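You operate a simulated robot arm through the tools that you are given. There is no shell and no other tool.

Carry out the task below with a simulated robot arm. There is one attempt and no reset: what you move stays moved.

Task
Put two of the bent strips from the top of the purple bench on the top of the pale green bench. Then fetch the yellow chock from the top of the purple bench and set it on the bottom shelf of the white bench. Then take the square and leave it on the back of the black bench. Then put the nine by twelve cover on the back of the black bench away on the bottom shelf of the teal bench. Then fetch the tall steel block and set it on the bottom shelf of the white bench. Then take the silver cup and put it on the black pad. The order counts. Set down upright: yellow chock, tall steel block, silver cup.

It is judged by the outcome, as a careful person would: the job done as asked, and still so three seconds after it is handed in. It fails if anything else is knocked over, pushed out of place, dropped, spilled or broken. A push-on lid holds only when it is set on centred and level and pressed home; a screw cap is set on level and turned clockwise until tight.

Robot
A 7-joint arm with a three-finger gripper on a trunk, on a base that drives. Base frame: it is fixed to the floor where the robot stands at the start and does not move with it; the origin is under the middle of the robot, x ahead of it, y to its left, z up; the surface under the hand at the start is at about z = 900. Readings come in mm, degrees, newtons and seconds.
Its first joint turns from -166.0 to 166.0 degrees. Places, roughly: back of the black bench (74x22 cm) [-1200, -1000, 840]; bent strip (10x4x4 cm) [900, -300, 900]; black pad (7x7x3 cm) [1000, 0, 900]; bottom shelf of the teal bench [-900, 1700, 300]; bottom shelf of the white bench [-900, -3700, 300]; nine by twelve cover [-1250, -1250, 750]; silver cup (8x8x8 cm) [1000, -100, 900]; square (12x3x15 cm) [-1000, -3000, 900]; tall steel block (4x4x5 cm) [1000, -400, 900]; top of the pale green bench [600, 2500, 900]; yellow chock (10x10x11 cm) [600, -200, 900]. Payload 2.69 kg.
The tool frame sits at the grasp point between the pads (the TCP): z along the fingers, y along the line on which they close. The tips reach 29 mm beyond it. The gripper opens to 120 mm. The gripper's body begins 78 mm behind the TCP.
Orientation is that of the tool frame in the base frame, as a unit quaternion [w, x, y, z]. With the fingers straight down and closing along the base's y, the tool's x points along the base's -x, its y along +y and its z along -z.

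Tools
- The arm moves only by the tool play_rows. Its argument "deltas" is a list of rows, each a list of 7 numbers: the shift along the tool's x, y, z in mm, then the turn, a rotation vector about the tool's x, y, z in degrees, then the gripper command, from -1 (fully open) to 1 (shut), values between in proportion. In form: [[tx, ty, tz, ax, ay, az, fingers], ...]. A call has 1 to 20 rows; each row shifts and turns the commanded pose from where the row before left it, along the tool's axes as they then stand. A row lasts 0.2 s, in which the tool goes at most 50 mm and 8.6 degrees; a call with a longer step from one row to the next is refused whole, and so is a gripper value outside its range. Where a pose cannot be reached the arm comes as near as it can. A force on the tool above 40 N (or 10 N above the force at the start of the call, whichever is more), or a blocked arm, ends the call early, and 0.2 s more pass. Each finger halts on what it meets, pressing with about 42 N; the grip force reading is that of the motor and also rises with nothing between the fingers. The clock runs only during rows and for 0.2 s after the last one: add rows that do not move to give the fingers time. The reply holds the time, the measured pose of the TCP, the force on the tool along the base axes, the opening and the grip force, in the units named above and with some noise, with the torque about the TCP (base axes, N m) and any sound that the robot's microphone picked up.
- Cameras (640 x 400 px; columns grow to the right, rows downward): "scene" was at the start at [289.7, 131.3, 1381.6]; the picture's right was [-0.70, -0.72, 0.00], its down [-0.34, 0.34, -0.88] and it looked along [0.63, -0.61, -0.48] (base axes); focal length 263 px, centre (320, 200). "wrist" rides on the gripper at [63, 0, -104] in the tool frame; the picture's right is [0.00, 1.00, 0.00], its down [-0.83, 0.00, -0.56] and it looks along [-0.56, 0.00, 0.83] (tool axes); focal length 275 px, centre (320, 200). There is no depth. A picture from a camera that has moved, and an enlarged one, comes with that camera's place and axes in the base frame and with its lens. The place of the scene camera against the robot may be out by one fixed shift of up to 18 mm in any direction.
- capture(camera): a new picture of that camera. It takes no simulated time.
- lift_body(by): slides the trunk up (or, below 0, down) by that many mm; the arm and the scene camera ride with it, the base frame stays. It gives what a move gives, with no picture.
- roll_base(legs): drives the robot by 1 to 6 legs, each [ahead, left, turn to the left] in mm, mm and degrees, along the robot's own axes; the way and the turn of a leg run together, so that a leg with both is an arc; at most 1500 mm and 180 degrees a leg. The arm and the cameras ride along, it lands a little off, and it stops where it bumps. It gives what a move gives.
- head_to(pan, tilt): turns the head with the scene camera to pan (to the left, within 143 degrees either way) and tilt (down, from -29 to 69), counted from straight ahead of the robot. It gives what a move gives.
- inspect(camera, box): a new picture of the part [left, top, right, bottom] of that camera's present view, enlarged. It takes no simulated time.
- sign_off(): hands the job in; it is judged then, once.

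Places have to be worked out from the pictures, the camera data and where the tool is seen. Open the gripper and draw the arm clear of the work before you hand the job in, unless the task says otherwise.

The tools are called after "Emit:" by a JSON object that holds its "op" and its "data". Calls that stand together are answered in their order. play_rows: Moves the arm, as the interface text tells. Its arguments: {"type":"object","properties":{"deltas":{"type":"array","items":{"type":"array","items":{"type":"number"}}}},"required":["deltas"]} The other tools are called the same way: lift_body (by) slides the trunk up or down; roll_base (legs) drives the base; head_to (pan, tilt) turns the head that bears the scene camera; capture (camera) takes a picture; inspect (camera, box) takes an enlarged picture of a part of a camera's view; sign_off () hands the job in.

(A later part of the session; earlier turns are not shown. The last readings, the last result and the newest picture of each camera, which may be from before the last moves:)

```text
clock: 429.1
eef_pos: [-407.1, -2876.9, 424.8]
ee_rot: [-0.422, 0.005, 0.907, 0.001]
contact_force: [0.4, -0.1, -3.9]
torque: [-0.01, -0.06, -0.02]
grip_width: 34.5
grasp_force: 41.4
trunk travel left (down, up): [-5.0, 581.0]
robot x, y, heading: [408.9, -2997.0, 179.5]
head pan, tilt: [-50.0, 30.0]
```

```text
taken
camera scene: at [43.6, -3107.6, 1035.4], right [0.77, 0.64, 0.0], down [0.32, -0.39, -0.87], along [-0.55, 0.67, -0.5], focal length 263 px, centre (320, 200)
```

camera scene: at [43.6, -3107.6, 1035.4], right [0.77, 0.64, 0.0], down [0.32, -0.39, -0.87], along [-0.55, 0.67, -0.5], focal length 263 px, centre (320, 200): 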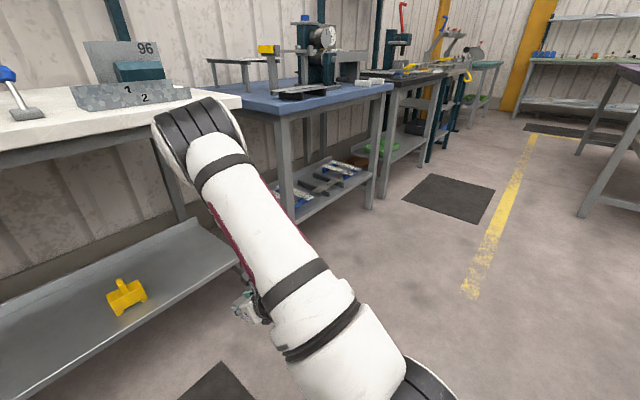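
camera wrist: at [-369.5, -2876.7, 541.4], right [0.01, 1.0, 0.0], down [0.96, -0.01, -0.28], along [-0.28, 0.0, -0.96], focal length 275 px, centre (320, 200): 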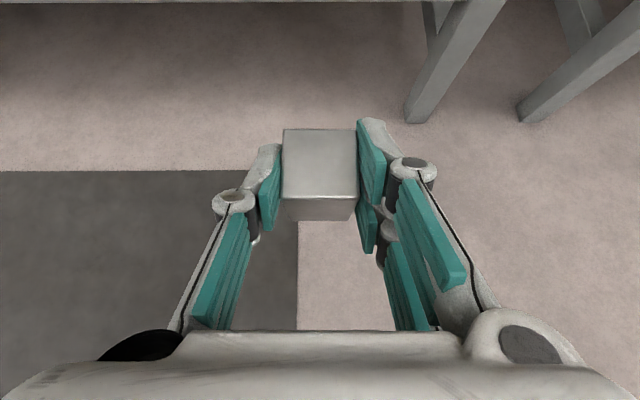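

The elbow is directly above the hand, so the arm must be more stretched before going under the bench. I back up 150 mm and extend the arm ~270 mm forward at this height.

Emit:
{"op": "roll_base", "data": {"legs": [[-150, 0, 0]]}}

Emit:
{"op": "play_rows", "data": {"deltas": [[25.7, 0, 30.6, 0, 0, 0, 1], [25.7, 0, 30.6, 0, 0, 0, 1], [25.7, 0, 30.6, 0, 0, 0, 1], [25.7, 0, 30.6, 0, 0, 0, 1], [25.7, 0, 30.6, 0, 0, 0, 1], [25.7, 0, 30.6, 0, 0, 0, 1], [19.3, 0, 23, 0, 0, 0, 1], [0, 0, 0, 0, 0, 0, 1]]}}

Emit:
{"op": "capture", "data": {"camera": "scene"}}

```text
clock: 430.5
eef_pos: [-257.1, -2875.2, 425.2]
ee_rot: [-0.422, 0.008, 0.906, 0.002]
contact_force: [0.0, 0.2, -4.5]
torque: [-0.01, -0.06, 0.0]
grip_width: 34.4
grasp_force: 42.2
trunk travel left (down, up): [-5.0, 581.0]
robot x, y, heading: [555.9, -2997.7, 179.2]
head pan, tilt: [-50.0, 30.0]
```

```text
clock: 432.3
eef_pos: [-529.2, -2871.3, 426.2]
ee_rot: [-0.422, 0.009, 0.907, 0.002]
contact_force: [0.2, -0.7, -3.6]
torque: [-0.02, -0.08, -0.04]
grip_width: 34.6
grasp_force: 41.2
trunk travel left (down, up): [-5.0, 581.0]
robot x, y, heading: [555.8, -2998.2, 179.2]
head pan, tilt: [-50.0, 30.0]
```

```text
taken
camera scene: at [191.6, -3107.7, 1035.4], right [0.78, 0.63, 0.0], down [0.32, -0.39, -0.87], along [-0.55, 0.67, -0.5], focal length 263 px, centre (320, 200)
```

scene: 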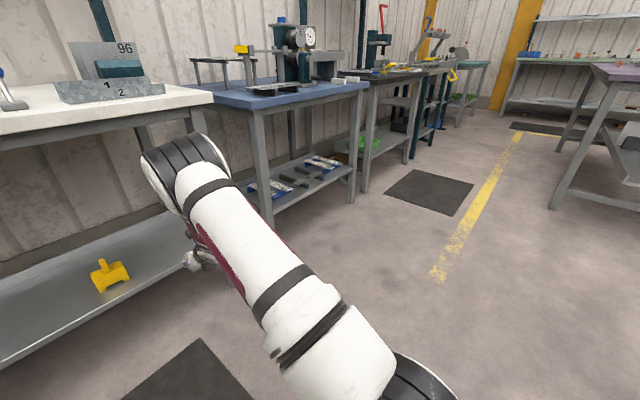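

Now the elbow trails the hand by about 280 mm. I extend 40 mm more for margin, then check the wrist view.

Emit:
{"op": "play_rows", "data": {"deltas": [[25.7, 0, 30.6, 0, 0, 0, 1], [0, 0, 0, 0, 0, 0, 1]]}}

Emit:
{"op": "roll_base", "data": {"legs": [[120, 0, 0.8]]}}

Emit:
{"op": "capture", "data": {"camera": "wrist"}}

Emit:
{"op": "capture", "data": {"camera": "scene"}}

```text
clock: 432.9
eef_pos: [-569.1, -2868.5, 426.9]
ee_rot: [-0.423, 0.008, 0.906, 0.002]
contact_force: [0.1, -0.4, -3.8]
torque: [0.01, -0.05, 0.0]
grip_width: 34.5
grasp_force: 41.7
trunk travel left (down, up): [-5.0, 581.0]
robot x, y, heading: [559.4, -2998.2, 179.1]
head pan, tilt: [-50.0, 30.0]
```

```text
clock: 434.1
eef_pos: [-689.7, -2882.7, 425.6]
ee_rot: [-0.423, 0.001, 0.906, -0.001]
contact_force: [-0.1, -0.8, -3.8]
torque: [0.0, -0.05, 0.02]
grip_width: 34.6
grasp_force: 42.2
trunk travel left (down, up): [-5.0, 581.0]
robot x, y, heading: [438.0, -2992.8, 180.1]
head pan, tilt: [-50.0, 30.0]
```

```text
taken
camera wrist: at [-651.9, -2882.3, 542.4], right [0.0, 1.0, 0.0], down [0.96, 0.0, -0.28], along [-0.28, 0.0, -0.96], focal length 275 px, centre (320, 200)
```

wrist: 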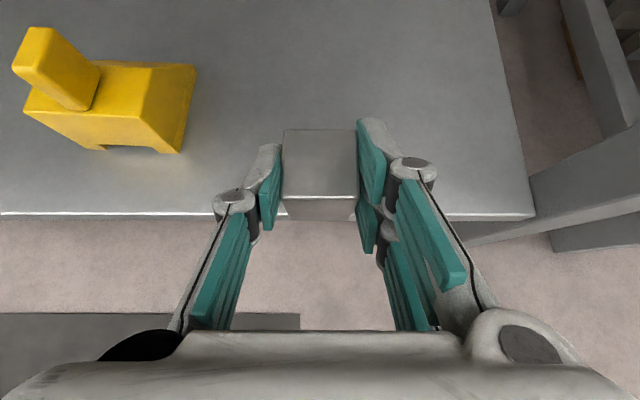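

```text
taken
camera scene: at [73.4, -3111.5, 1035.4], right [0.77, 0.64, 0.0], down [0.32, -0.38, -0.87], along [-0.56, 0.66, -0.5], focal length 263 px, centre (320, 200)
```

scene: 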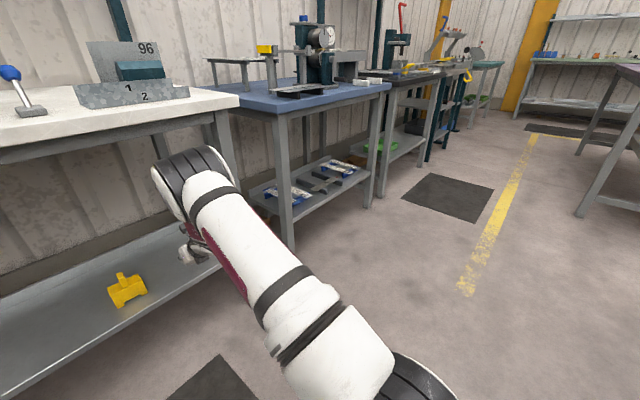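

The shelf edge is at x≈-710 and the spot right of the chock is clear. I drive in 100 mm more.

Emit:
{"op": "roll_base", "data": {"legs": [[100, 0, 0]]}}

Emit:
{"op": "play_rows", "data": {"deltas": [[-23, 0, 19.3, 0, 0, 0, 1], [-23, 0, 19.3, 0, 0, 0, 1], [-5.4, 0, 4.5, 0, 0, 0, 1], [0, 0, 0, 0, 0, 0, 1]]}}

Emit:
{"op": "capture", "data": {"camera": "wrist"}}

Emit:
{"op": "capture", "data": {"camera": "scene"}}

```text
clock: 435.2
eef_pos: [-791.0, -2882.6, 426.2]
ee_rot: [-0.422, 0.002, 0.906, -0.001]
contact_force: [0.1, 0.1, -4.5]
torque: [0.02, -0.07, -0.01]
grip_width: 34.4
grasp_force: 41.9
trunk travel left (down, up): [-5.0, 581.0]
robot x, y, heading: [334.3, -2997.1, 179.9]
head pan, tilt: [-50.0, 30.0]
```

```text
clock: 436.2
eef_pos: [-790.5, -2883.1, 359.6]
ee_rot: [-0.423, 0.002, 0.906, -0.001]
contact_force: [0.6, -0.5, -4.1]
torque: [0.04, -0.06, -0.02]
grip_width: 34.6
grasp_force: 41.8
trunk travel left (down, up): [-5.0, 581.0]
robot x, y, heading: [336.3, -2997.5, 180.3]
head pan, tilt: [-50.0, 30.0]
```

```text
taken
camera wrist: at [-753.0, -2882.7, 474.6], right [0.0, 1.0, 0.0], down [0.96, 0.0, -0.28], along [-0.28, 0.0, -0.96], focal length 275 px, centre (320, 200)
```

wrist: 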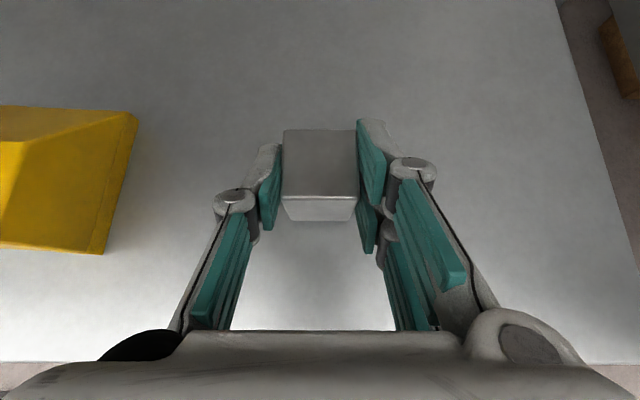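

```text
taken
camera scene: at [-28.3, -3111.5, 1035.4], right [0.77, 0.64, 0.0], down [0.32, -0.38, -0.87], along [-0.56, 0.66, -0.5], focal length 263 px, centre (320, 200)
```

scene: 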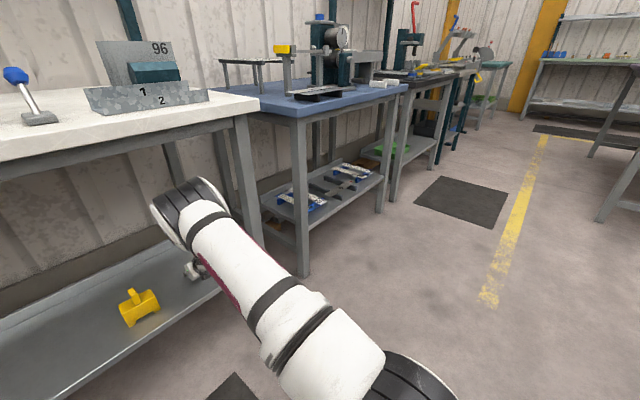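

Ready above the spot; expected contact near TCP z 343. I creep down.

Emit:
{"op": "play_rows", "data": {"deltas": [[-2.3, 0, 1.93, 0, 0, 0, 1], [-2.3, 0, 1.93, 0, 0, 0, 1], [-2.3, 0, 1.93, 0, 0, 0, 1], [-1.5, 0, 1.3, 0, 0, 0, 1], [0, 0, 0, 0, 0, 0, 1]]}}

```text
clock: 437.4
eef_pos: [-790.4, -2884.0, 349.1]
ee_rot: [-0.423, 0.001, 0.906, -0.002]
contact_force: [0.4, 1.0, -4.4]
torque: [0.01, -0.08, -0.01]
grip_width: 34.8
grasp_force: 42.3
trunk travel left (down, up): [-5.0, 581.0]
robot x, y, heading: [336.5, -2993.1, 180.1]
head pan, tilt: [-50.0, 30.0]
```

Emit:
{"op": "play_rows", "data": {"deltas": [[-1.15, 0, 0.96, 0, 0, 0, 1], [-1.15, 0, 0.96, 0, 0, 0, 1], [-0.77, 0, 0.64, 0, 0, 0, 1], [0, 0, 0, 0, 0, 0, 1]]}}

```text
clock: 438.4
eef_pos: [-789.4, -2883.1, 344.7]
ee_rot: [-0.422, 0.001, 0.907, -0.002]
contact_force: [0.1, -0.6, -3.5]
torque: [-0.02, -0.03, -0.01]
grip_width: 34.5
grasp_force: 41.7
trunk travel left (down, up): [-5.0, 581.0]
robot x, y, heading: [335.7, -2996.2, 179.9]
head pan, tilt: [-50.0, 30.0]
```

Emit:
{"op": "play_rows", "data": {"deltas": [[-0.77, 0, 0.64, 0, 0, 0, 1], [-0.77, 0, 0.64, 0, 0, 0, 1], [0, 0, 0, 0, 0, 0, 1]]}}

```text
clock: 439.2
eef_pos: [-790.5, -2883.2, 342.5]
ee_rot: [-0.422, 0.001, 0.906, -0.002]
contact_force: [0.4, -0.7, -0.8]
torque: [0.06, -0.02, -0.05]
grip_width: 34.5
grasp_force: 42.4
trunk travel left (down, up): [-5.0, 581.0]
robot x, y, heading: [338.0, -2992.8, 179.8]
head pan, tilt: [-50.0, 30.0]
```

The load is being taken by the shelf. One more millimetre, then I open and withdraw.

Emit:
{"op": "play_rows", "data": {"deltas": [[-0.77, 0, 0.64, 0, 0, 0, 1], [0, 0, 0, 0, 0, 0, 1], [0, 0, 0, 0, 0, 0, 0.3], [0, 0, 0, 0, 0, 0, 0.1], [0, 0, 0, 0, 0, 0, 0.1], [0, 0, -10, 0, 0, 0, 0.1], [0, 0, -20, 0, 0, 0, 0.1], [0, 0, -30, 0, 0, 0, 0.1], [0, 0, -40, 0, 0, 0, 0.1], [0, 0, 0, 0, 0, 0, 0.1]]}}

Emit:
{"op": "capture", "data": {"camera": "wrist"}}

```text
clock: 441.4
eef_pos: [-714.6, -2885.3, 406.1]
ee_rot: [-0.422, 0.001, 0.907, -0.002]
contact_force: [0.2, 0.5, -0.7]
torque: [0.0, -0.03, -0.01]
grip_width: 54.0
grasp_force: 0.1
trunk travel left (down, up): [-5.0, 581.0]
robot x, y, heading: [331.4, -2998.4, 180.0]
head pan, tilt: [-50.0, 30.0]
```

```text
taken
camera wrist: at [-677.2, -2884.4, 521.0], right [0.0, 1.0, 0.0], down [0.96, 0.0, -0.28], along [-0.28, 0.0, -0.96], focal length 275 px, centre (320, 200)
```

wrist: 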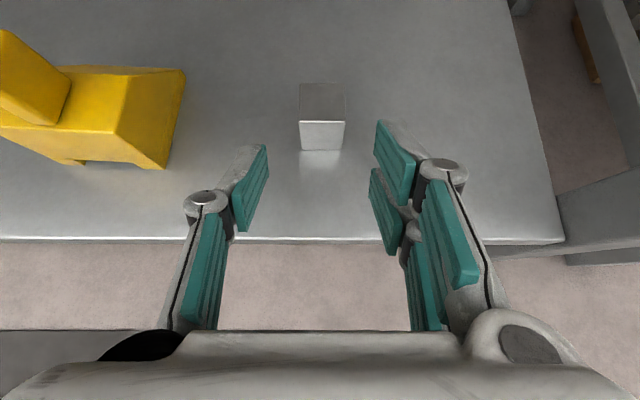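

The steel block stands upright on the shelf beside the chock. I back out, raise the trunk and stow the arm for travel.

Emit:
{"op": "play_rows", "data": {"deltas": [[30.6, 0, -25.7, 0, 0, 0, 0.1], [0, 0, 0, 0, 0, 0, 0.1]]}}

Emit:
{"op": "roll_base", "data": {"legs": [[-330, 0, 0]]}}

Emit:
{"op": "lift_body", "data": {"by": 345}}

Emit:
{"op": "head_to", "data": {"pan": 0, "tilt": 30}}

Emit:
{"op": "capture", "data": {"camera": "scene"}}

Emit:
{"op": "inspect", "data": {"camera": "scene", "box": [180, 220, 480, 360]}}

```text
clock: 442.0
eef_pos: [-713.0, -2882.8, 444.1]
ee_rot: [-0.423, 0.001, 0.906, -0.002]
contact_force: [0.1, 1.1, 0.2]
torque: [0.0, 0.02, 0.02]
grip_width: 54.2
grasp_force: 0.0
trunk travel left (down, up): [-5.0, 581.0]
robot x, y, heading: [334.3, -2996.3, 179.8]
head pan, tilt: [-50.0, 30.0]
```

```text
clock: 444.2
eef_pos: [-382.0, -2883.9, 444.5]
ee_rot: [-0.422, 0.001, 0.906, -0.001]
contact_force: [0.5, -0.4, -1.0]
torque: [-0.01, 0.01, 0.01]
grip_width: 54.0
grasp_force: 0.1
trunk travel left (down, up): [-5.0, 581.0]
robot x, y, heading: [670.5, -2997.6, 179.8]
head pan, tilt: [-50.0, 30.0]
```

```text
clock: 447.6
eef_pos: [-382.5, -2882.7, 788.9]
ee_rot: [-0.422, 0.002, 0.907, 0.0]
contact_force: [0.8, -0.9, 0.1]
torque: [-0.03, 0.0, 0.02]
grip_width: 53.8
grasp_force: 0.1
trunk travel left (down, up): [-350.0, 236.0]
robot x, y, heading: [673.0, -2995.8, 179.8]
head pan, tilt: [-50.0, 30.0]
```

```text
clock: 448.8
eef_pos: [-382.0, -2883.6, 788.7]
ee_rot: [-0.422, 0.002, 0.906, -0.001]
contact_force: [0.3, 0.6, 0.1]
torque: [0.03, 0.01, 0.0]
grip_width: 54.1
grasp_force: 0.0
trunk travel left (down, up): [-350.0, 236.0]
robot x, y, heading: [669.1, -2998.9, 179.9]
head pan, tilt: [0.0, 30.0]
```

```text
taken
camera scene: at [335.6, -3181.2, 1379.8], right [0.0, 1.0, 0.0], down [0.5, 0.0, -0.87], along [-0.87, 0.0, -0.5], focal length 263 px, centre (320, 200)
```

scene: 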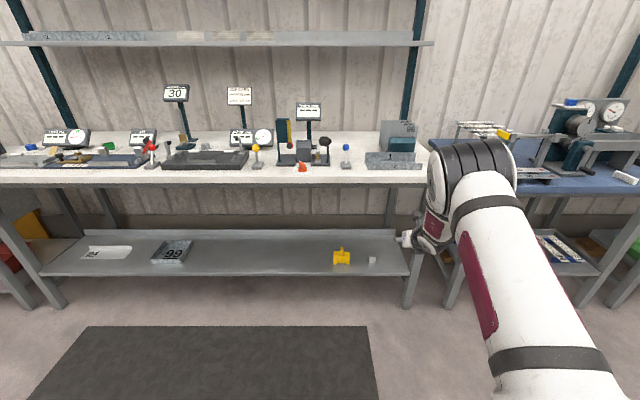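

```text
2.13 times, centred on (330, 290) of scene
camera zoom: at [335.6, -3181.2, 1379.8], right [0.0, 1.0, 0.0], down [0.5, 0.0, -0.87], along [-0.87, 0.0, -0.5], focal length 561 px, centre (299, 8)
```

zoom: 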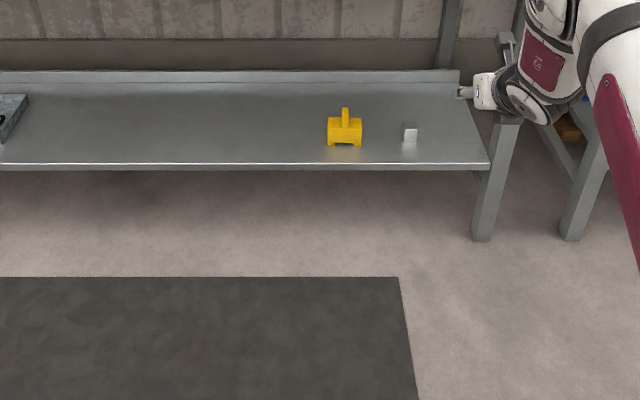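

Both items are standing on the white shelf. I raise and retract the arm, turn around, and drive back to the purple bench for the cup.

Emit:
{"op": "play_rows", "data": {"deltas": [[4.6, 0, -44, 0, 0, 0, 0.1], [4.6, 0, -44, 0, 0, 0, 0.1], [4.6, 0, -44, 0, 0, 0, 0.1], [4.6, 0, -44, 0, 0, 0, 0.1], [4.6, 0, -44, 0, 0, 0, 0.1], [4.6, 0, -44, 0, 0, 0, 0.1], [4.6, 0, -44, 0, 0, 0, 0.1], [4.6, 0, -44, 0, 0, 0, 0.1], [4.6, 0, -44, 0, 0, 0, 0.1], [4.6, 0, -44, 0, 0, 0, 0.1], [0, 0, 0, 0, 0, 0, 0.1]]}}

Emit:
{"op": "roll_base", "data": {"legs": [[0, 0, -180]]}}

```text
clock: 451.2
eef_pos: [-71.0, -2880.8, 1108.1]
ee_rot: [-0.423, 0.002, 0.906, -0.001]
contact_force: [-0.6, -0.7, -1.5]
torque: [-0.02, -0.02, 0.0]
grip_width: 54.0
grasp_force: 0.0
trunk travel left (down, up): [-350.0, 236.0]
robot x, y, heading: [667.9, -3003.7, 180.0]
head pan, tilt: [0.0, 30.0]
```

```text
clock: 458.9
eef_pos: [1406.9, -3106.8, 1108.2]
ee_rot: [-0.003, 0.906, 0.002, 0.423]
contact_force: [-1.0, 0.4, -0.6]
torque: [0.01, 0.0, -0.03]
grip_width: 53.9
grasp_force: 0.1
trunk travel left (down, up): [-350.0, 236.0]
robot x, y, heading: [667.7, -2998.4, 0.6]
head pan, tilt: [0.0, 30.0]
```

Emit:
{"op": "roll_base", "data": {"legs": [[-300, 1400, -0.6], [-352, 250, 0]]}}

```text
clock: 468.4
eef_pos: [770.4, -1433.7, 1107.5]
ee_rot: [0.001, 0.906, -0.007, 0.423]
contact_force: [0.8, -0.6, -0.7]
torque: [-0.02, -0.01, 0.0]
grip_width: 53.9
grasp_force: 0.0
trunk travel left (down, up): [-350.0, 236.0]
robot x, y, heading: [32.1, -1309.0, -0.9]
head pan, tilt: [0.0, 30.0]
```

Emit:
{"op": "roll_base", "data": {"legs": [[-25, 700, 0.9]]}}

```text
clock: 472.2
eef_pos: [749.5, -719.8, 1108.3]
ee_rot: [-0.002, 0.906, 0.001, 0.422]
contact_force: [-0.1, -0.8, 0.3]
torque: [0.0, 0.02, 0.0]
grip_width: 54.1
grasp_force: 0.1
trunk travel left (down, up): [-350.0, 236.0]
robot x, y, heading: [11.8, -613.8, 0.7]
head pan, tilt: [0.0, 30.0]
```

Emit:
{"op": "roll_base", "data": {"legs": [[0, 615, -0.7]]}}

Emit:
{"op": "capture", "data": {"camera": "wrist"}}

Emit:
{"op": "head_to", "data": {"pan": -15, "tilt": 40}}

Emit:
{"op": "capture", "data": {"camera": "scene"}}

```text
clock: 475.7
eef_pos: [746.1, -115.8, 1107.6]
ee_rot: [-0.002, 0.906, -0.001, 0.423]
contact_force: [0.2, 0.8, -0.8]
torque: [0.01, 0.02, 0.01]
grip_width: 54.1
grasp_force: 0.0
trunk travel left (down, up): [-350.0, 236.0]
robot x, y, heading: [5.1, -5.7, 0.2]
head pan, tilt: [0.0, 30.0]
```

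```text
taken
camera wrist: at [705.8, -115.6, 1224.3], right [0.0, -1.0, 0.0], down [-0.96, 0.0, -0.28], along [0.28, 0.0, -0.96], focal length 275 px, centre (320, 200)
```

wrist: 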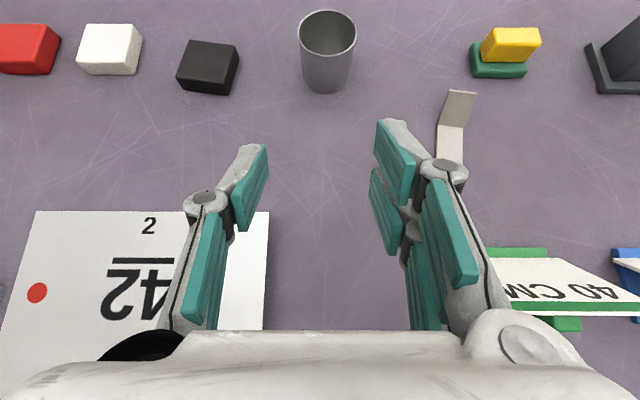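

```text
clock: 476.4
eef_pos: [746.2, -115.8, 1107.9]
ee_rot: [-0.001, 0.906, -0.001, 0.422]
contact_force: [0.2, 0.4, -0.8]
torque: [-0.02, 0.02, -0.01]
grip_width: 54.0
grasp_force: 0.0
trunk travel left (down, up): [-350.0, 236.0]
robot x, y, heading: [4.5, -2.6, 0.2]
head pan, tilt: [-15.0, 40.0]
```

```text
taken
camera scene: at [313.0, 170.5, 1364.5], right [-0.26, -0.97, 0.0], down [-0.62, 0.17, -0.77], along [0.74, -0.2, -0.64], focal length 263 px, centre (320, 200)
```

scene: 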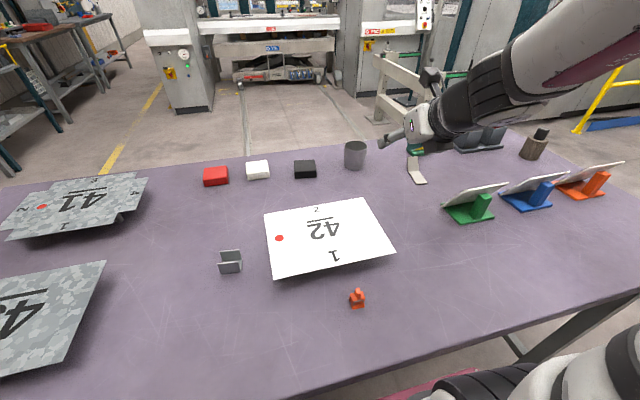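

The cup stands at about (984,-125), ~65 mm wide; the black pad is near (980,31). I open to 100 mm and move to an approach point behind the cup.

Emit:
{"op": "play_rows", "data": {"deltas": [[6.4, 2.4, 40.3, 0, 0, 0, -0.667], [6.4, 2.4, 40.3, 0, 0, 0, -0.667], [6.4, 2.4, 40.3, 0, 0, 0, -0.667], [6.4, 2.4, 40.3, 0, 0, 0, -0.667], [0, 0, 0, 0, 0, 0, -0.667]]}}

Emit:
{"op": "capture", "data": {"camera": "wrist"}}

Emit:
{"op": "inspect", "data": {"camera": "wrist", "box": [60, 0, 420, 180]}}

```text
clock: 477.6
eef_pos: [887.4, -124.1, 1023.4]
ee_rot: [-0.002, 0.907, 0.0, 0.422]
contact_force: [-0.4, -0.9, 0.1]
torque: [-0.01, -0.05, 0.05]
grip_width: 100.3
grasp_force: 0.1
trunk travel left (down, up): [-350.0, 236.0]
robot x, y, heading: [5.2, 1.7, 0.0]
head pan, tilt: [-15.0, 40.0]
```

```text
taken
camera wrist: at [846.4, -124.3, 1139.5], right [0.0, -1.0, 0.0], down [-0.96, 0.0, -0.28], along [0.28, 0.0, -0.96], focal length 275 px, centre (320, 200)
```

wrist: 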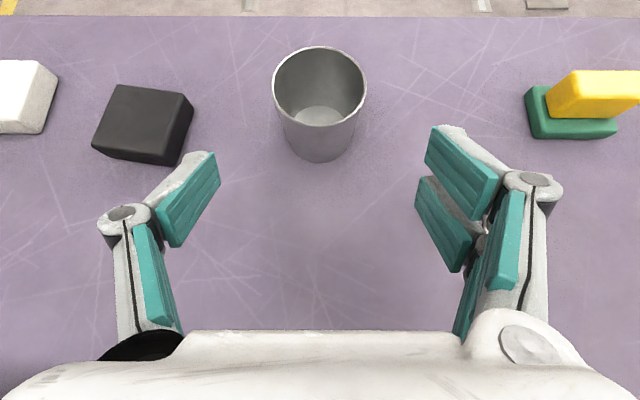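

```text
1.78 times, centred on (240, 90) of wrist
camera zoom: at [846.4, -124.3, 1139.5], right [0.0, -1.0, 0.0], down [-0.96, 0.0, -0.28], along [0.28, 0.0, -0.96], focal length 489 px, centre (462, 396)
```

zoom: 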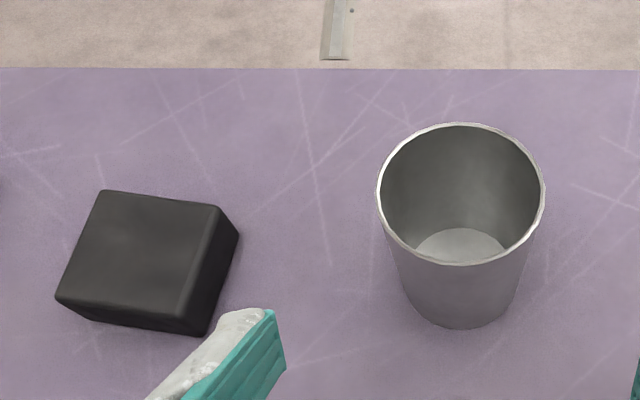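

The cup is empty and slightly tapered (rim ~67 mm, base ~59 mm), centred at (981,-124). I advance 95 mm along the axis, straddling it.

Emit:
{"op": "play_rows", "data": {"deltas": [[-1.4, 0, 35, 0, 0, 0, -0.667], [0, 0, 35, 0, 0, 0, -0.667], [0, 0, 20, 0, 0, 0, -0.667], [0, 0, 5, 0, 0, 0, -0.667], [0, 0, 0, 0, 0, 0, -0.667]]}}

Emit:
{"op": "capture", "data": {"camera": "wrist"}}

Emit:
{"op": "inspect", "data": {"camera": "scene", "box": [280, 110, 440, 210]}}

```text
clock: 478.8
eef_pos: [958.3, -125.4, 961.1]
ee_rot: [-0.002, 0.907, 0.0, 0.422]
contact_force: [-0.6, 0.1, 1.1]
torque: [0.03, -0.02, -0.03]
grip_width: 99.9
grasp_force: 0.1
trunk travel left (down, up): [-350.0, 236.0]
robot x, y, heading: [4.8, -4.4, -0.2]
head pan, tilt: [-15.0, 40.0]
```

```text
taken
camera wrist: at [917.9, -124.4, 1077.4], right [0.0, -1.0, 0.0], down [-0.96, 0.0, -0.28], along [0.28, 0.0, -0.96], focal length 275 px, centre (320, 200)
```

wrist: 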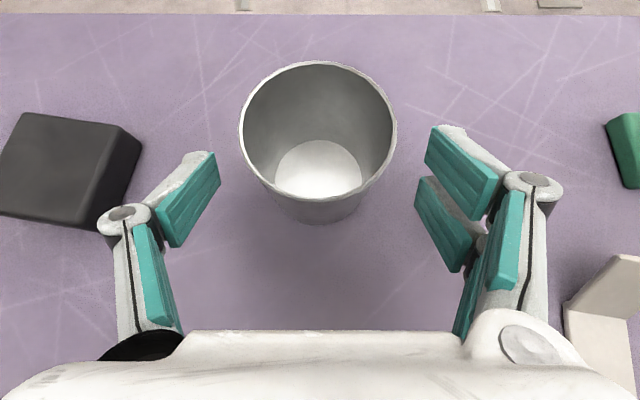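

```text
4.00 times, centred on (360, 160) of scene
camera zoom: at [312.9, 170.4, 1364.4], right [-0.26, -0.97, 0.0], down [-0.62, 0.17, -0.77], along [0.74, -0.2, -0.64], focal length 1052 px, centre (160, 360)
```

zoom: 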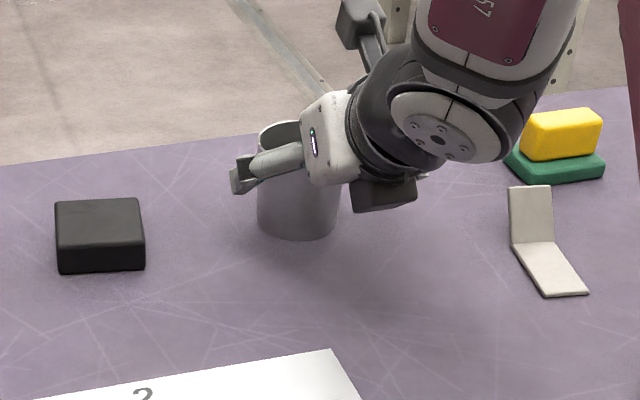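

Well centred. I advance the last 20 mm and close gently on the cup.

Emit:
{"op": "play_rows", "data": {"deltas": [[0, -1.5, 10, 0, 0, 0, -0.667], [0, 0, 10, 0, 0, 0, -0.667], [0, 0, 0, 0, 0, 0, -0.667], [0, 0, 0, 0, 0, 0, -0.4], [0, 0, 0, 0, 0, 0, -0.2], [0, 0, 0, 0, 0, 0, -0.1], [0, 0, 0, 0, 0, 0, 0], [0, 0, 0, 0, 0, 0, 0.2], [0, 0, 0, 0, 0, 0, 0.2]]}}

Emit:
{"op": "capture", "data": {"camera": "wrist"}}

```text
clock: 480.8
eef_pos: [973.1, -123.8, 948.5]
ee_rot: [-0.003, 0.907, 0.0, 0.422]
contact_force: [0.9, 0.3, -1.0]
torque: [0.02, 0.02, -0.02]
grip_width: 60.8
grasp_force: 41.9
trunk travel left (down, up): [-350.0, 236.0]
robot x, y, heading: [9.1, -6.4, 0.3]
head pan, tilt: [-15.0, 40.0]
```

```text
taken
camera wrist: at [932.5, -123.4, 1064.5], right [0.0, -1.0, 0.0], down [-0.96, 0.0, -0.28], along [0.28, 0.0, -0.96], focal length 275 px, centre (320, 200)
```

wrist: 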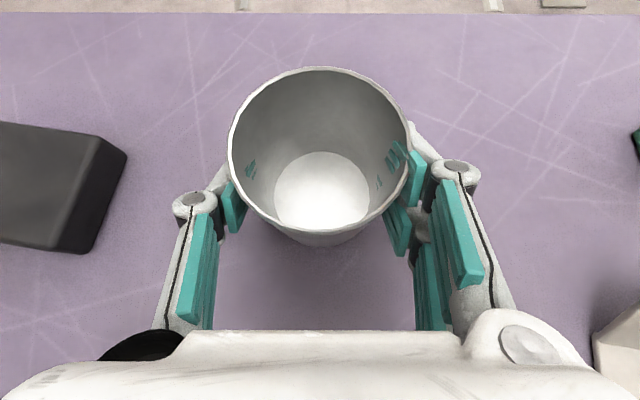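

Cup gripped at 60.8 mm. I lift it slowly and check that it stays level.

Emit:
{"op": "play_rows", "data": {"deltas": [[2.3, 0, -1.9, 0, 0, 0, 1], [3.8, 0, -3.2, 0, 0, 0, 1], [7.7, 0, -6.4, 0, 0, 0, 1], [15.3, 0, -12.9, 0, 0, 0, 1], [23, 0, -19.3, 0, 0, 0, 1], [0, 0, 0, 0, 0, 0, 1]]}}

Emit:
{"op": "capture", "data": {"camera": "wrist"}}

Emit:
{"op": "inspect", "data": {"camera": "scene", "box": [260, 90, 420, 210]}}

```text
clock: 482.2
eef_pos: [974.1, -122.9, 1016.5]
ee_rot: [-0.001, 0.906, -0.001, 0.423]
contact_force: [-0.1, -0.1, -0.9]
torque: [0.02, 0.01, 0.0]
grip_width: 61.3
grasp_force: 42.1
trunk travel left (down, up): [-350.0, 236.0]
robot x, y, heading: [5.6, -2.2, 0.2]
head pan, tilt: [-15.0, 40.0]
```

```text
taken
camera wrist: at [932.9, -123.1, 1133.1], right [0.0, -1.0, 0.0], down [-0.96, 0.0, -0.28], along [0.28, 0.0, -0.96], focal length 275 px, centre (320, 200)
```

wrist: 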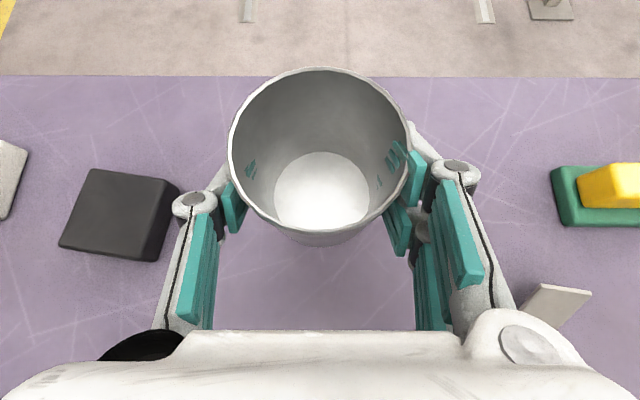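

```text
3.33 times, centred on (340, 150) of scene
camera zoom: at [313.0, 170.4, 1364.4], right [-0.26, -0.97, 0.0], down [-0.62, 0.17, -0.77], along [0.74, -0.2, -0.64], focal length 876 px, centre (253, 367)
```

zoom: 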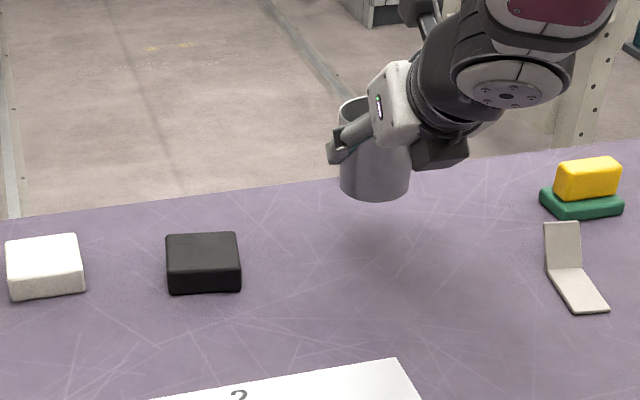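

The cup is level in the grip. I zoom on the black pad to fix its centre from this pose.

Emit:
{"op": "inspect", "data": {"camera": "wrist", "box": [20, 130, 240, 290]}}

```text
2.50 times, centred on (130, 210) of wrist
camera zoom: at [932.9, -123.1, 1133.1], right [0.0, -1.0, 0.0], down [-0.96, 0.0, -0.28], along [0.28, 0.0, -0.96], focal length 688 px, centre (795, 175)
```

zoom: 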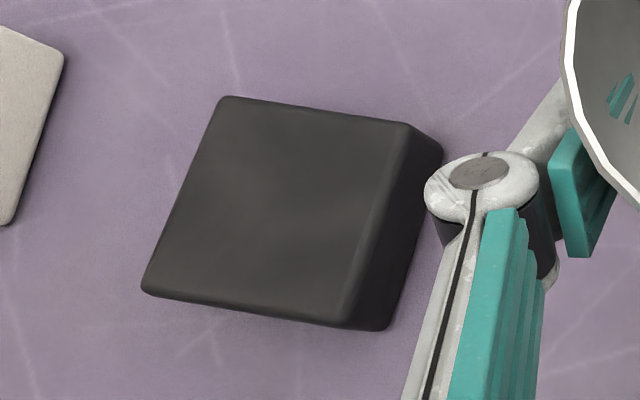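

Pad centre comes out at about (983.5,35) with its top near z 925–930. I move the cup sideways over it, still ~38 mm above.

Emit:
{"op": "play_rows", "data": {"deltas": [[0, -39.5, 0, 0, 0, 0, 1], [0, -39.5, 0, 0, 0, 0, 1], [0, -39.5, 0, 0, 0, 0, 1], [0, -39.5, 0, 0, 0, 0, 1], [0, 0, 0, 0, 0, 0, 1]]}}

Emit:
{"op": "capture", "data": {"camera": "wrist"}}

Emit:
{"op": "inspect", "data": {"camera": "scene", "box": [220, 90, 400, 210]}}

```text
clock: 483.4
eef_pos: [974.8, 34.7, 1018.6]
ee_rot: [-0.002, 0.907, 0.0, 0.421]
contact_force: [1.1, 1.3, -1.0]
torque: [0.02, 0.0, 0.0]
grip_width: 61.0
grasp_force: 41.7
trunk travel left (down, up): [-350.0, 236.0]
robot x, y, heading: [4.5, -7.4, 0.1]
head pan, tilt: [-15.0, 40.0]
```

```text
taken
camera wrist: at [934.2, 34.7, 1134.4], right [0.0, -1.0, 0.0], down [-0.96, 0.0, -0.28], along [0.28, 0.0, -0.96], focal length 275 px, centre (320, 200)
```

wrist: 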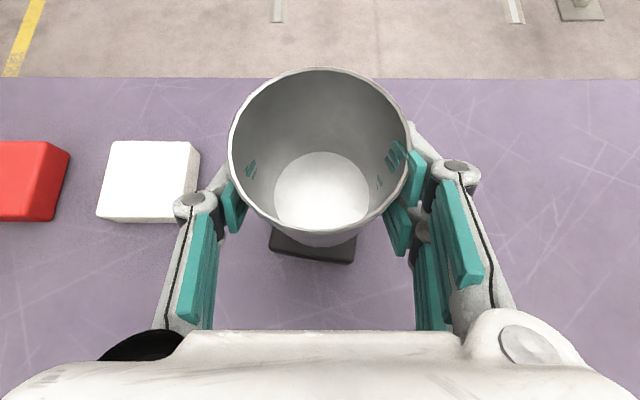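

```text
3.33 times, centred on (310, 150) of scene
camera zoom: at [312.9, 170.5, 1364.4], right [-0.26, -0.97, 0.0], down [-0.62, 0.17, -0.77], along [0.74, -0.2, -0.64], focal length 876 px, centre (353, 367)
```

zoom: 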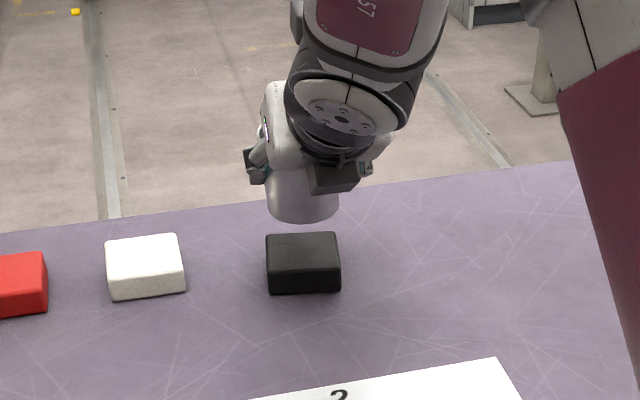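

Emit:
{"op": "inspect", "data": {"camera": "wrist", "box": [240, 200, 400, 290]}}

Emit:
{"op": "inspect", "data": {"camera": "scene", "box": [270, 120, 350, 190]}}

```text
4.00 times, centred on (320, 245) of wrist
camera zoom: at [934.2, 34.7, 1134.4], right [0.0, -1.0, 0.0], down [-0.96, 0.0, -0.28], along [0.28, 0.0, -0.96], focal length 1101 px, centre (320, 20)
```

zoom: 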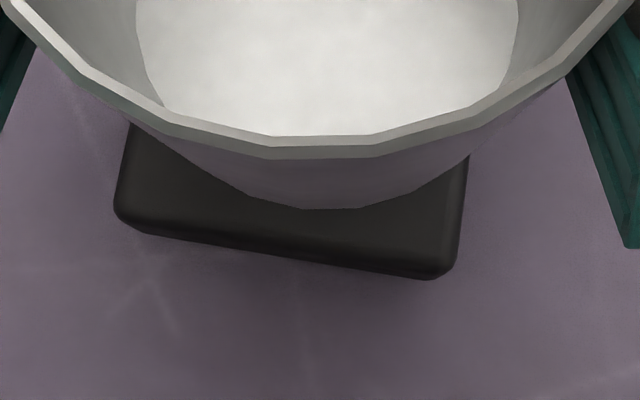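

```text
5.71 times, centred on (310, 155) of scene
camera zoom: at [312.9, 170.5, 1364.4], right [-0.26, -0.97, 0.0], down [-0.62, 0.17, -0.77], along [0.74, -0.2, -0.64], focal length 1502 px, centre (377, 457)
```

zoom: 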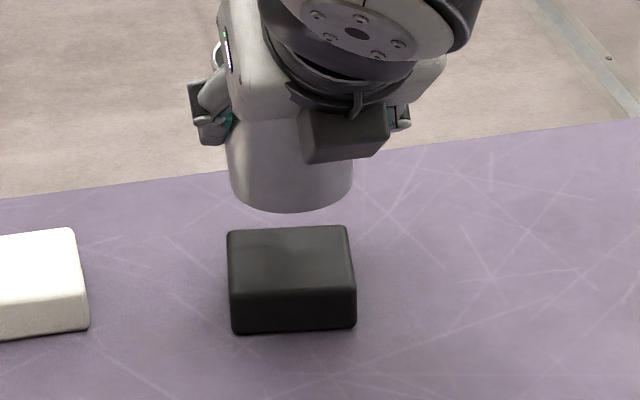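

Cup centre (982.6,33.5) and pad centre (982.3,35.5) agree to 2 mm. I nudge 2 mm and lower to just above the pad.

Emit:
{"op": "play_rows", "data": {"deltas": [[0, -2, 0, 0, 0, 0, 1], [-11.5, 0, 9.6, 0, 0, 0, 1], [-11.5, 0, 9.6, 0, 0, 0, 1], [-3.8, 0, 3.2, 0, 0, 0, 1], [0, 0, 0, 0, 0, 0, 1]]}}

Emit:
{"op": "inspect", "data": {"camera": "scene", "box": [270, 120, 350, 190]}}

Emit:
{"op": "capture", "data": {"camera": "wrist"}}

```text
clock: 484.6
eef_pos: [973.7, 36.6, 981.8]
ee_rot: [-0.002, 0.906, 0.0, 0.422]
contact_force: [0.5, 0.4, -1.1]
torque: [0.0, 0.0, -0.01]
grip_width: 60.7
grasp_force: 41.5
trunk travel left (down, up): [-350.0, 236.0]
robot x, y, heading: [5.0, -1.8, -0.0]
head pan, tilt: [-15.0, 40.0]
```

```text
5.71 times, centred on (310, 155) of scene
camera zoom: at [313.0, 170.4, 1364.4], right [-0.26, -0.97, 0.0], down [-0.62, 0.17, -0.77], along [0.74, -0.2, -0.64], focal length 1502 px, centre (377, 457)
```

zoom: 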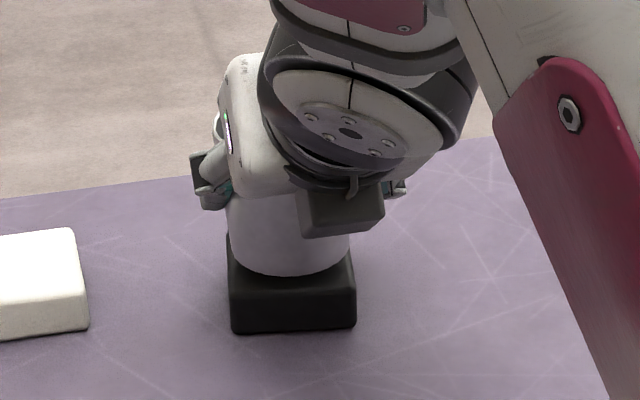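

```text
taken
camera wrist: at [932.6, 37.0, 1099.1], right [0.0, -1.0, 0.0], down [-0.96, 0.0, -0.28], along [0.28, 0.0, -0.96], focal length 275 px, centre (320, 200)
```

wrist: 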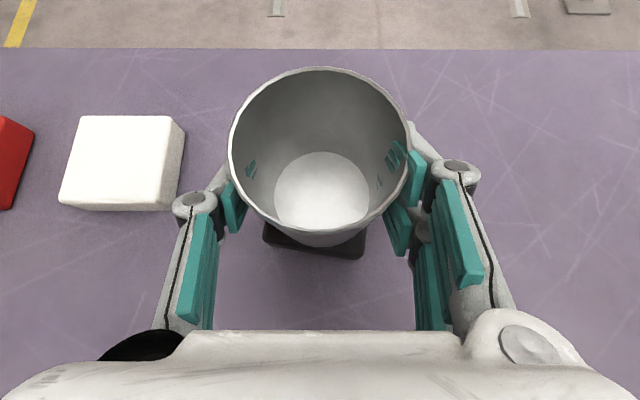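

The cup is centred just above the pad. I creep down in 1.5 mm steps.

Emit:
{"op": "play_rows", "data": {"deltas": [[-1.15, 0, 0.96, 0, 0, 0, 1], [-1.15, 0, 0.96, 0, 0, 0, 1], [0, 0, 0, 0, 0, 0, 1]]}}

```text
clock: 485.4
eef_pos: [973.7, 36.7, 978.6]
ee_rot: [-0.001, 0.906, -0.001, 0.423]
contact_force: [0.2, 0.8, -0.6]
torque: [0.06, 0.04, 0.03]
grip_width: 61.0
grasp_force: 41.8
trunk travel left (down, up): [-350.0, 236.0]
robot x, y, heading: [5.3, -1.8, 0.2]
head pan, tilt: [-15.0, 40.0]
```

Emit:
{"op": "play_rows", "data": {"deltas": [[-0.77, 0, 0.64, 0, 0, 0, 1], [-0.77, 0, 0.64, 0, 0, 0, 1], [0, 0, 0, 0, 0, 0, 1]]}}

```text
clock: 486.2
eef_pos: [974.5, 35.6, 977.2]
ee_rot: [-0.002, 0.906, 0.0, 0.423]
contact_force: [0.1, -0.8, -0.1]
torque: [0.02, -0.01, 0.02]
grip_width: 60.9
grasp_force: 42.1
trunk travel left (down, up): [-350.0, 236.0]
robot x, y, heading: [10.3, -3.1, 0.2]
head pan, tilt: [-15.0, 40.0]
```

Emit:
{"op": "play_rows", "data": {"deltas": [[-0.77, 0, 0.64, 0, 0, 0, 1], [-0.77, 0, 0.64, 0, 0, 0, 1], [0, 0, 0, 0, 0, 0, 1]]}}

```text
clock: 487.0
eef_pos: [974.6, 36.4, 975.1]
ee_rot: [-0.002, 0.906, 0.0, 0.423]
contact_force: [0.0, 0.0, -0.9]
torque: [0.01, 0.0, 0.02]
grip_width: 61.0
grasp_force: 42.7
trunk travel left (down, up): [-350.0, 236.0]
robot x, y, heading: [3.9, -2.8, -0.1]
head pan, tilt: [-15.0, 40.0]
```

Emit:
{"op": "play_rows", "data": {"deltas": [[-0.77, 0, 0.64, 0, 0, 0, 1], [-0.77, 0, 0.64, 0, 0, 0, 1], [0, 0, 0, 0, 0, 0, 1]]}}

```text
clock: 487.8
eef_pos: [973.2, 35.5, 975.1]
ee_rot: [-0.003, 0.906, 0.001, 0.423]
contact_force: [-0.2, 0.6, 8.7]
torque: [0.27, -0.09, -0.01]
grip_width: 61.1
grasp_force: 41.6
trunk travel left (down, up): [-350.0, 236.0]
robot x, y, heading: [8.4, 0.3, -0.0]
head pan, tilt: [-15.0, 40.0]
```

Contact (about 9 N), first on the left side. I press 1 mm more to let the cup bottom settle flat.

Emit:
{"op": "play_rows", "data": {"deltas": [[-0.77, 0, 0.64, 0, 0, 0, 1], [0, 0, 0, 0, 0, 0, 1]]}}

Emit:
{"op": "inspect", "data": {"camera": "scene", "box": [270, 120, 350, 190]}}

```text
clock: 488.4
eef_pos: [974.2, 36.6, 973.8]
ee_rot: [-0.002, 0.906, -0.001, 0.423]
contact_force: [5.8, 0.2, 13.9]
torque: [0.39, -0.41, -0.17]
grip_width: 61.0
grasp_force: 41.7
trunk travel left (down, up): [-350.0, 236.0]
robot x, y, heading: [4.3, -2.1, -0.2]
head pan, tilt: [-15.0, 40.0]
```

```text
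5.71 times, centred on (310, 155) of scene
camera zoom: at [312.6, 170.4, 1364.6], right [-0.26, -0.97, 0.0], down [-0.62, 0.17, -0.77], along [0.74, -0.2, -0.64], focal length 1502 px, centre (377, 457)
```

zoom: 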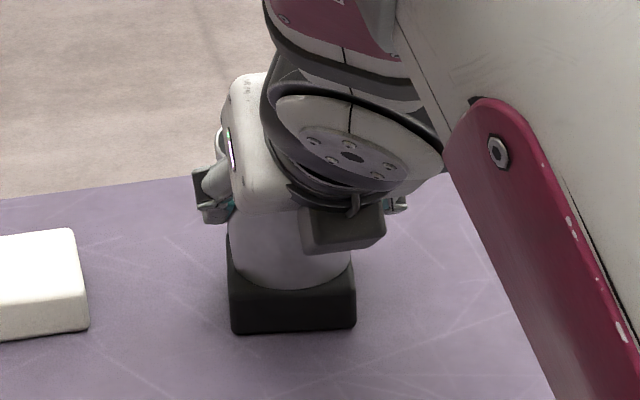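

The cup is seated on the pad. I ease 1 mm, open in small steps to 100 mm, then withdraw straight back along the tool axis.

Emit:
{"op": "play_rows", "data": {"deltas": [[0.77, 0, -0.64, 0, 0, 0, 1], [0, 0, 0, 0, 0, 0, -0.03], [0, 0, 0, 0, 0, 0, -0.1], [0, 0, 0, 0, 0, 0, -0.3], [0, 0, 0, 0, 0, 0, -0.6], [0, 0, 0, 0, 0, 0, -0.667], [0, 0, -10, 0, 0, 0, -0.667], [0, 0, -20, 0, 0, 0, -0.667], [0, 0, -35, 0, 0, 0, -0.667], [0, 0, -40, 0, 0, 0, -0.667], [0, 0, -40, 0, 0, 0, -0.667], [0, 0, 0, 0, 0, 0, -0.667]]}}

Emit:
{"op": "capture", "data": {"camera": "wrist"}}

Emit:
{"op": "capture", "data": {"camera": "scene"}}

```text
clock: 491.0
eef_pos: [862.1, 36.4, 1066.3]
ee_rot: [-0.002, 0.907, -0.001, 0.421]
contact_force: [0.5, 0.1, -0.3]
torque: [-0.01, -0.04, -0.02]
grip_width: 99.9
grasp_force: 0.1
trunk travel left (down, up): [-350.0, 236.0]
robot x, y, heading: [5.9, -5.7, 0.0]
head pan, tilt: [-15.0, 40.0]
```

```text
taken
camera wrist: at [821.2, 36.6, 1183.0], right [0.0, -1.0, 0.0], down [-0.96, 0.0, -0.28], along [0.28, 0.0, -0.96], focal length 275 px, centre (320, 200)
```

wrist: 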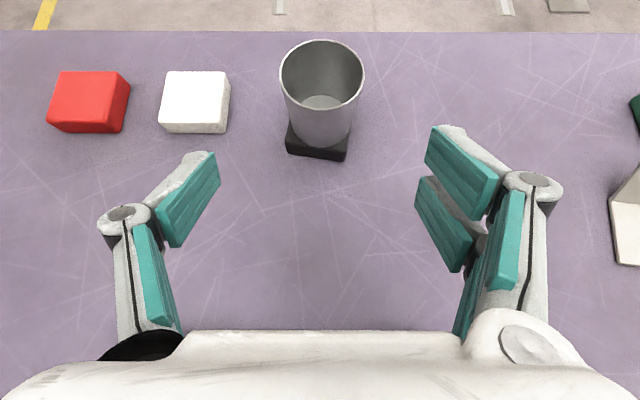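

```text
taken
camera scene: at [313.1, 170.4, 1364.4], right [-0.26, -0.97, 0.0], down [-0.62, 0.17, -0.77], along [0.74, -0.2, -0.64], focal length 263 px, centre (320, 200)
```

scene: 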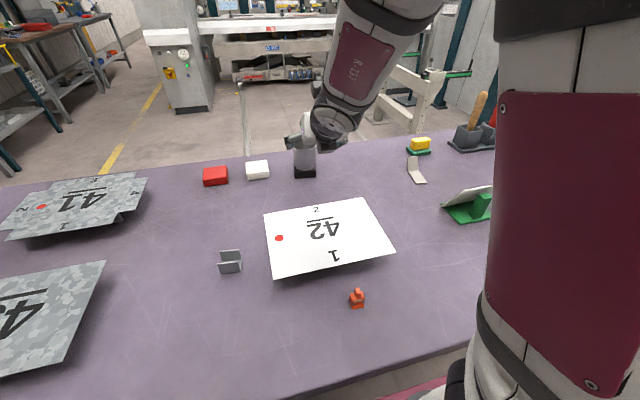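

The cup stands on the black pad. I draw the arm back and up, then take a closer look for confirmation.

Emit:
{"op": "play_rows", "data": {"deltas": [[0, 0, -45, 0, 0, 0, -0.667], [0, 0, -45, 0, 0, 0, -0.667], [0, 0, -45, 0, 0, 0, -0.667], [0, 0, -45, 0, 0, 0, -0.667], [0, 0, 0, 0, 0, 0, -0.667]]}}

Emit:
{"op": "inspect", "data": {"camera": "wrist", "box": [200, 0, 440, 150]}}

Emit:
{"op": "inspect", "data": {"camera": "scene", "box": [220, 110, 400, 210]}}

Emit:
{"op": "capture", "data": {"camera": "scene"}}

```text
clock: 492.4
eef_pos: [774.3, 19.2, 1155.7]
ee_rot: [0.026, 0.892, -0.04, 0.45]
contact_force: [-0.6, 0.2, 0.4]
torque: [0.04, -0.03, 0.0]
grip_width: 100.1
grasp_force: 0.0
out of reach, approached as far as the arm can: row 2, 3, 4
trunk travel left (down, up): [-350.0, 236.0]
robot x, y, heading: [7.9, -2.2, 0.2]
head pan, tilt: [-15.0, 40.0]
stopped in row 5: the arm was blocked; the commanded pose is now the measured one
```

```text
2.67 times, centred on (320, 75) of wrist
camera zoom: at [726.3, 25.9, 1269.6], right [-0.09, -1.0, 0.01], down [-0.94, 0.08, -0.34], along [0.34, -0.04, -0.94], focal length 734 px, centre (320, 533)
```

zoom: 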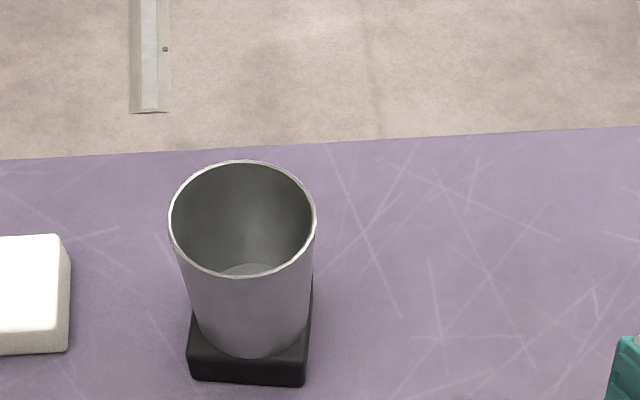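

```text
3.56 times, centred on (310, 160) of scene
camera zoom: at [313.0, 170.5, 1364.4], right [-0.26, -0.97, 0.0], down [-0.62, 0.17, -0.77], along [0.74, -0.2, -0.64], focal length 935 px, centre (356, 342)
```

zoom: 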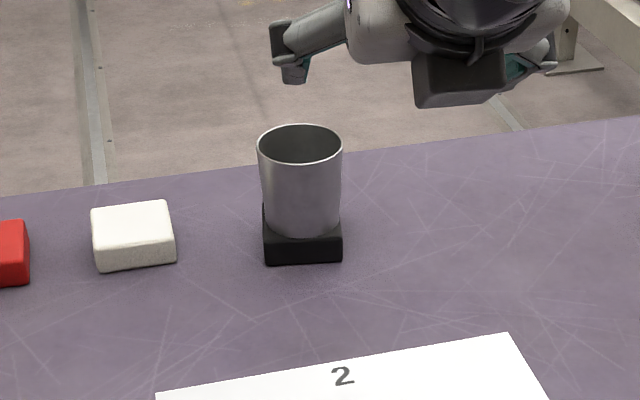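

```text
taken
camera scene: at [313.0, 170.5, 1364.4], right [-0.26, -0.97, 0.0], down [-0.62, 0.17, -0.77], along [0.74, -0.2, -0.64], focal length 263 px, centre (320, 200)
```

scene: 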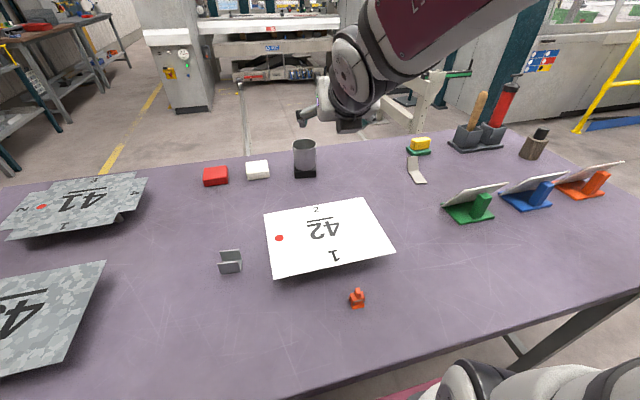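

The cup is upright and centred on the pad. I move the arm a little to the right so it isn't pressed anywhere, and take a last look at the black bench and green bench.

Emit:
{"op": "play_rows", "data": {"deltas": [[0, 35, 0, 0, 0, 0, -0.5], [0, 35, 0, 0, 0, 0, -0.5], [0, 35, 0, 0, 0, 0, -0.5], [0, 0, 0, 0, 0, 0, -0.5]]}}

Emit:
{"op": "head_to", "data": {"pan": -125, "tilt": 20}}

Emit:
{"op": "capture", "data": {"camera": "scene"}}

Emit:
{"op": "head_to", "data": {"pan": 75, "tilt": 20}}

Emit:
{"op": "inspect", "data": {"camera": "scene", "box": [150, 120, 430, 270]}}

```text
clock: 493.4
eef_pos: [791.1, -48.9, 1156.5]
ee_rot: [0.029, 0.875, -0.035, 0.482]
contact_force: [0.6, 0.4, -0.2]
torque: [0.0, -0.02, 0.0]
grip_width: 90.0
grasp_force: 0.0
out of reach, approached as far as the arm can: row 1, 2, 3
trunk travel left (down, up): [-350.0, 236.0]
robot x, y, heading: [7.9, -7.3, 0.1]
head pan, tilt: [-15.0, 40.0]
```

```text
clock: 495.3
eef_pos: [790.9, -50.6, 1156.2]
ee_rot: [0.028, 0.875, -0.037, 0.481]
contact_force: [0.7, 0.2, -1.2]
torque: [-0.02, 0.0, 0.0]
grip_width: 89.9
grasp_force: 0.1
trunk travel left (down, up): [-350.0, 236.0]
robot x, y, heading: [3.9, -3.2, 0.1]
head pan, tilt: [-125.0, 20.0]
```

```text
taken
camera scene: at [303.9, 144.5, 1370.3], right [-0.55, -0.84, 0.0], down [-0.49, 0.32, -0.81], along [0.68, -0.44, -0.59], focal length 263 px, centre (320, 200)
```

scene: 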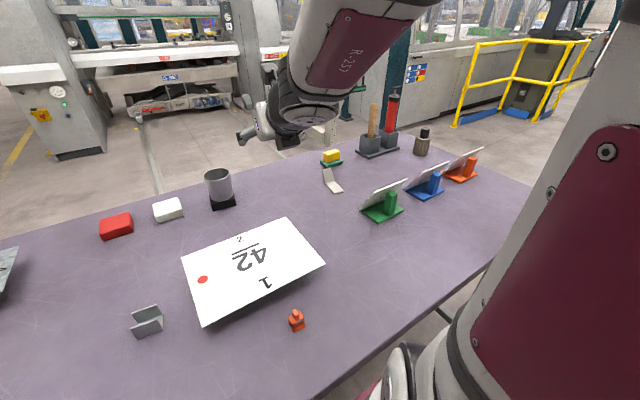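

```text
clock: 498.2
eef_pos: [790.9, -49.1, 1155.5]
ee_rot: [0.029, 0.875, -0.036, 0.482]
contact_force: [-0.3, 0.5, 0.2]
torque: [0.0, -0.02, 0.01]
grip_width: 90.0
grasp_force: 0.0
trunk travel left (down, up): [-350.0, 236.0]
robot x, y, heading: [7.6, -0.7, 0.1]
head pan, tilt: [75.0, 20.0]
```

```text
2.29 times, centred on (290, 195) of scene
camera zoom: at [254.8, 282.5, 1395.8], right [0.97, -0.26, 0.0], down [-0.09, -0.33, -0.94], along [0.24, 0.91, -0.34], focal length 601 px, centre (389, 211)
```

zoom: 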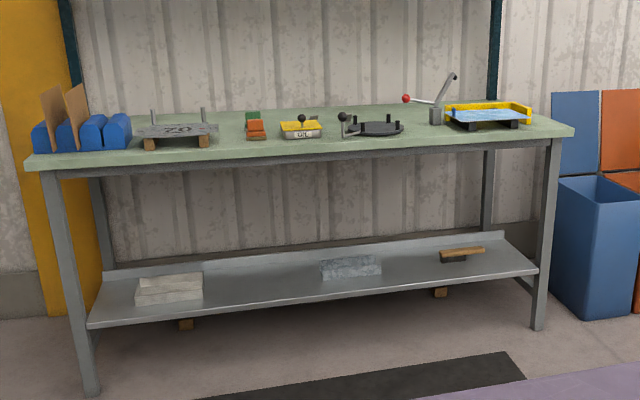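

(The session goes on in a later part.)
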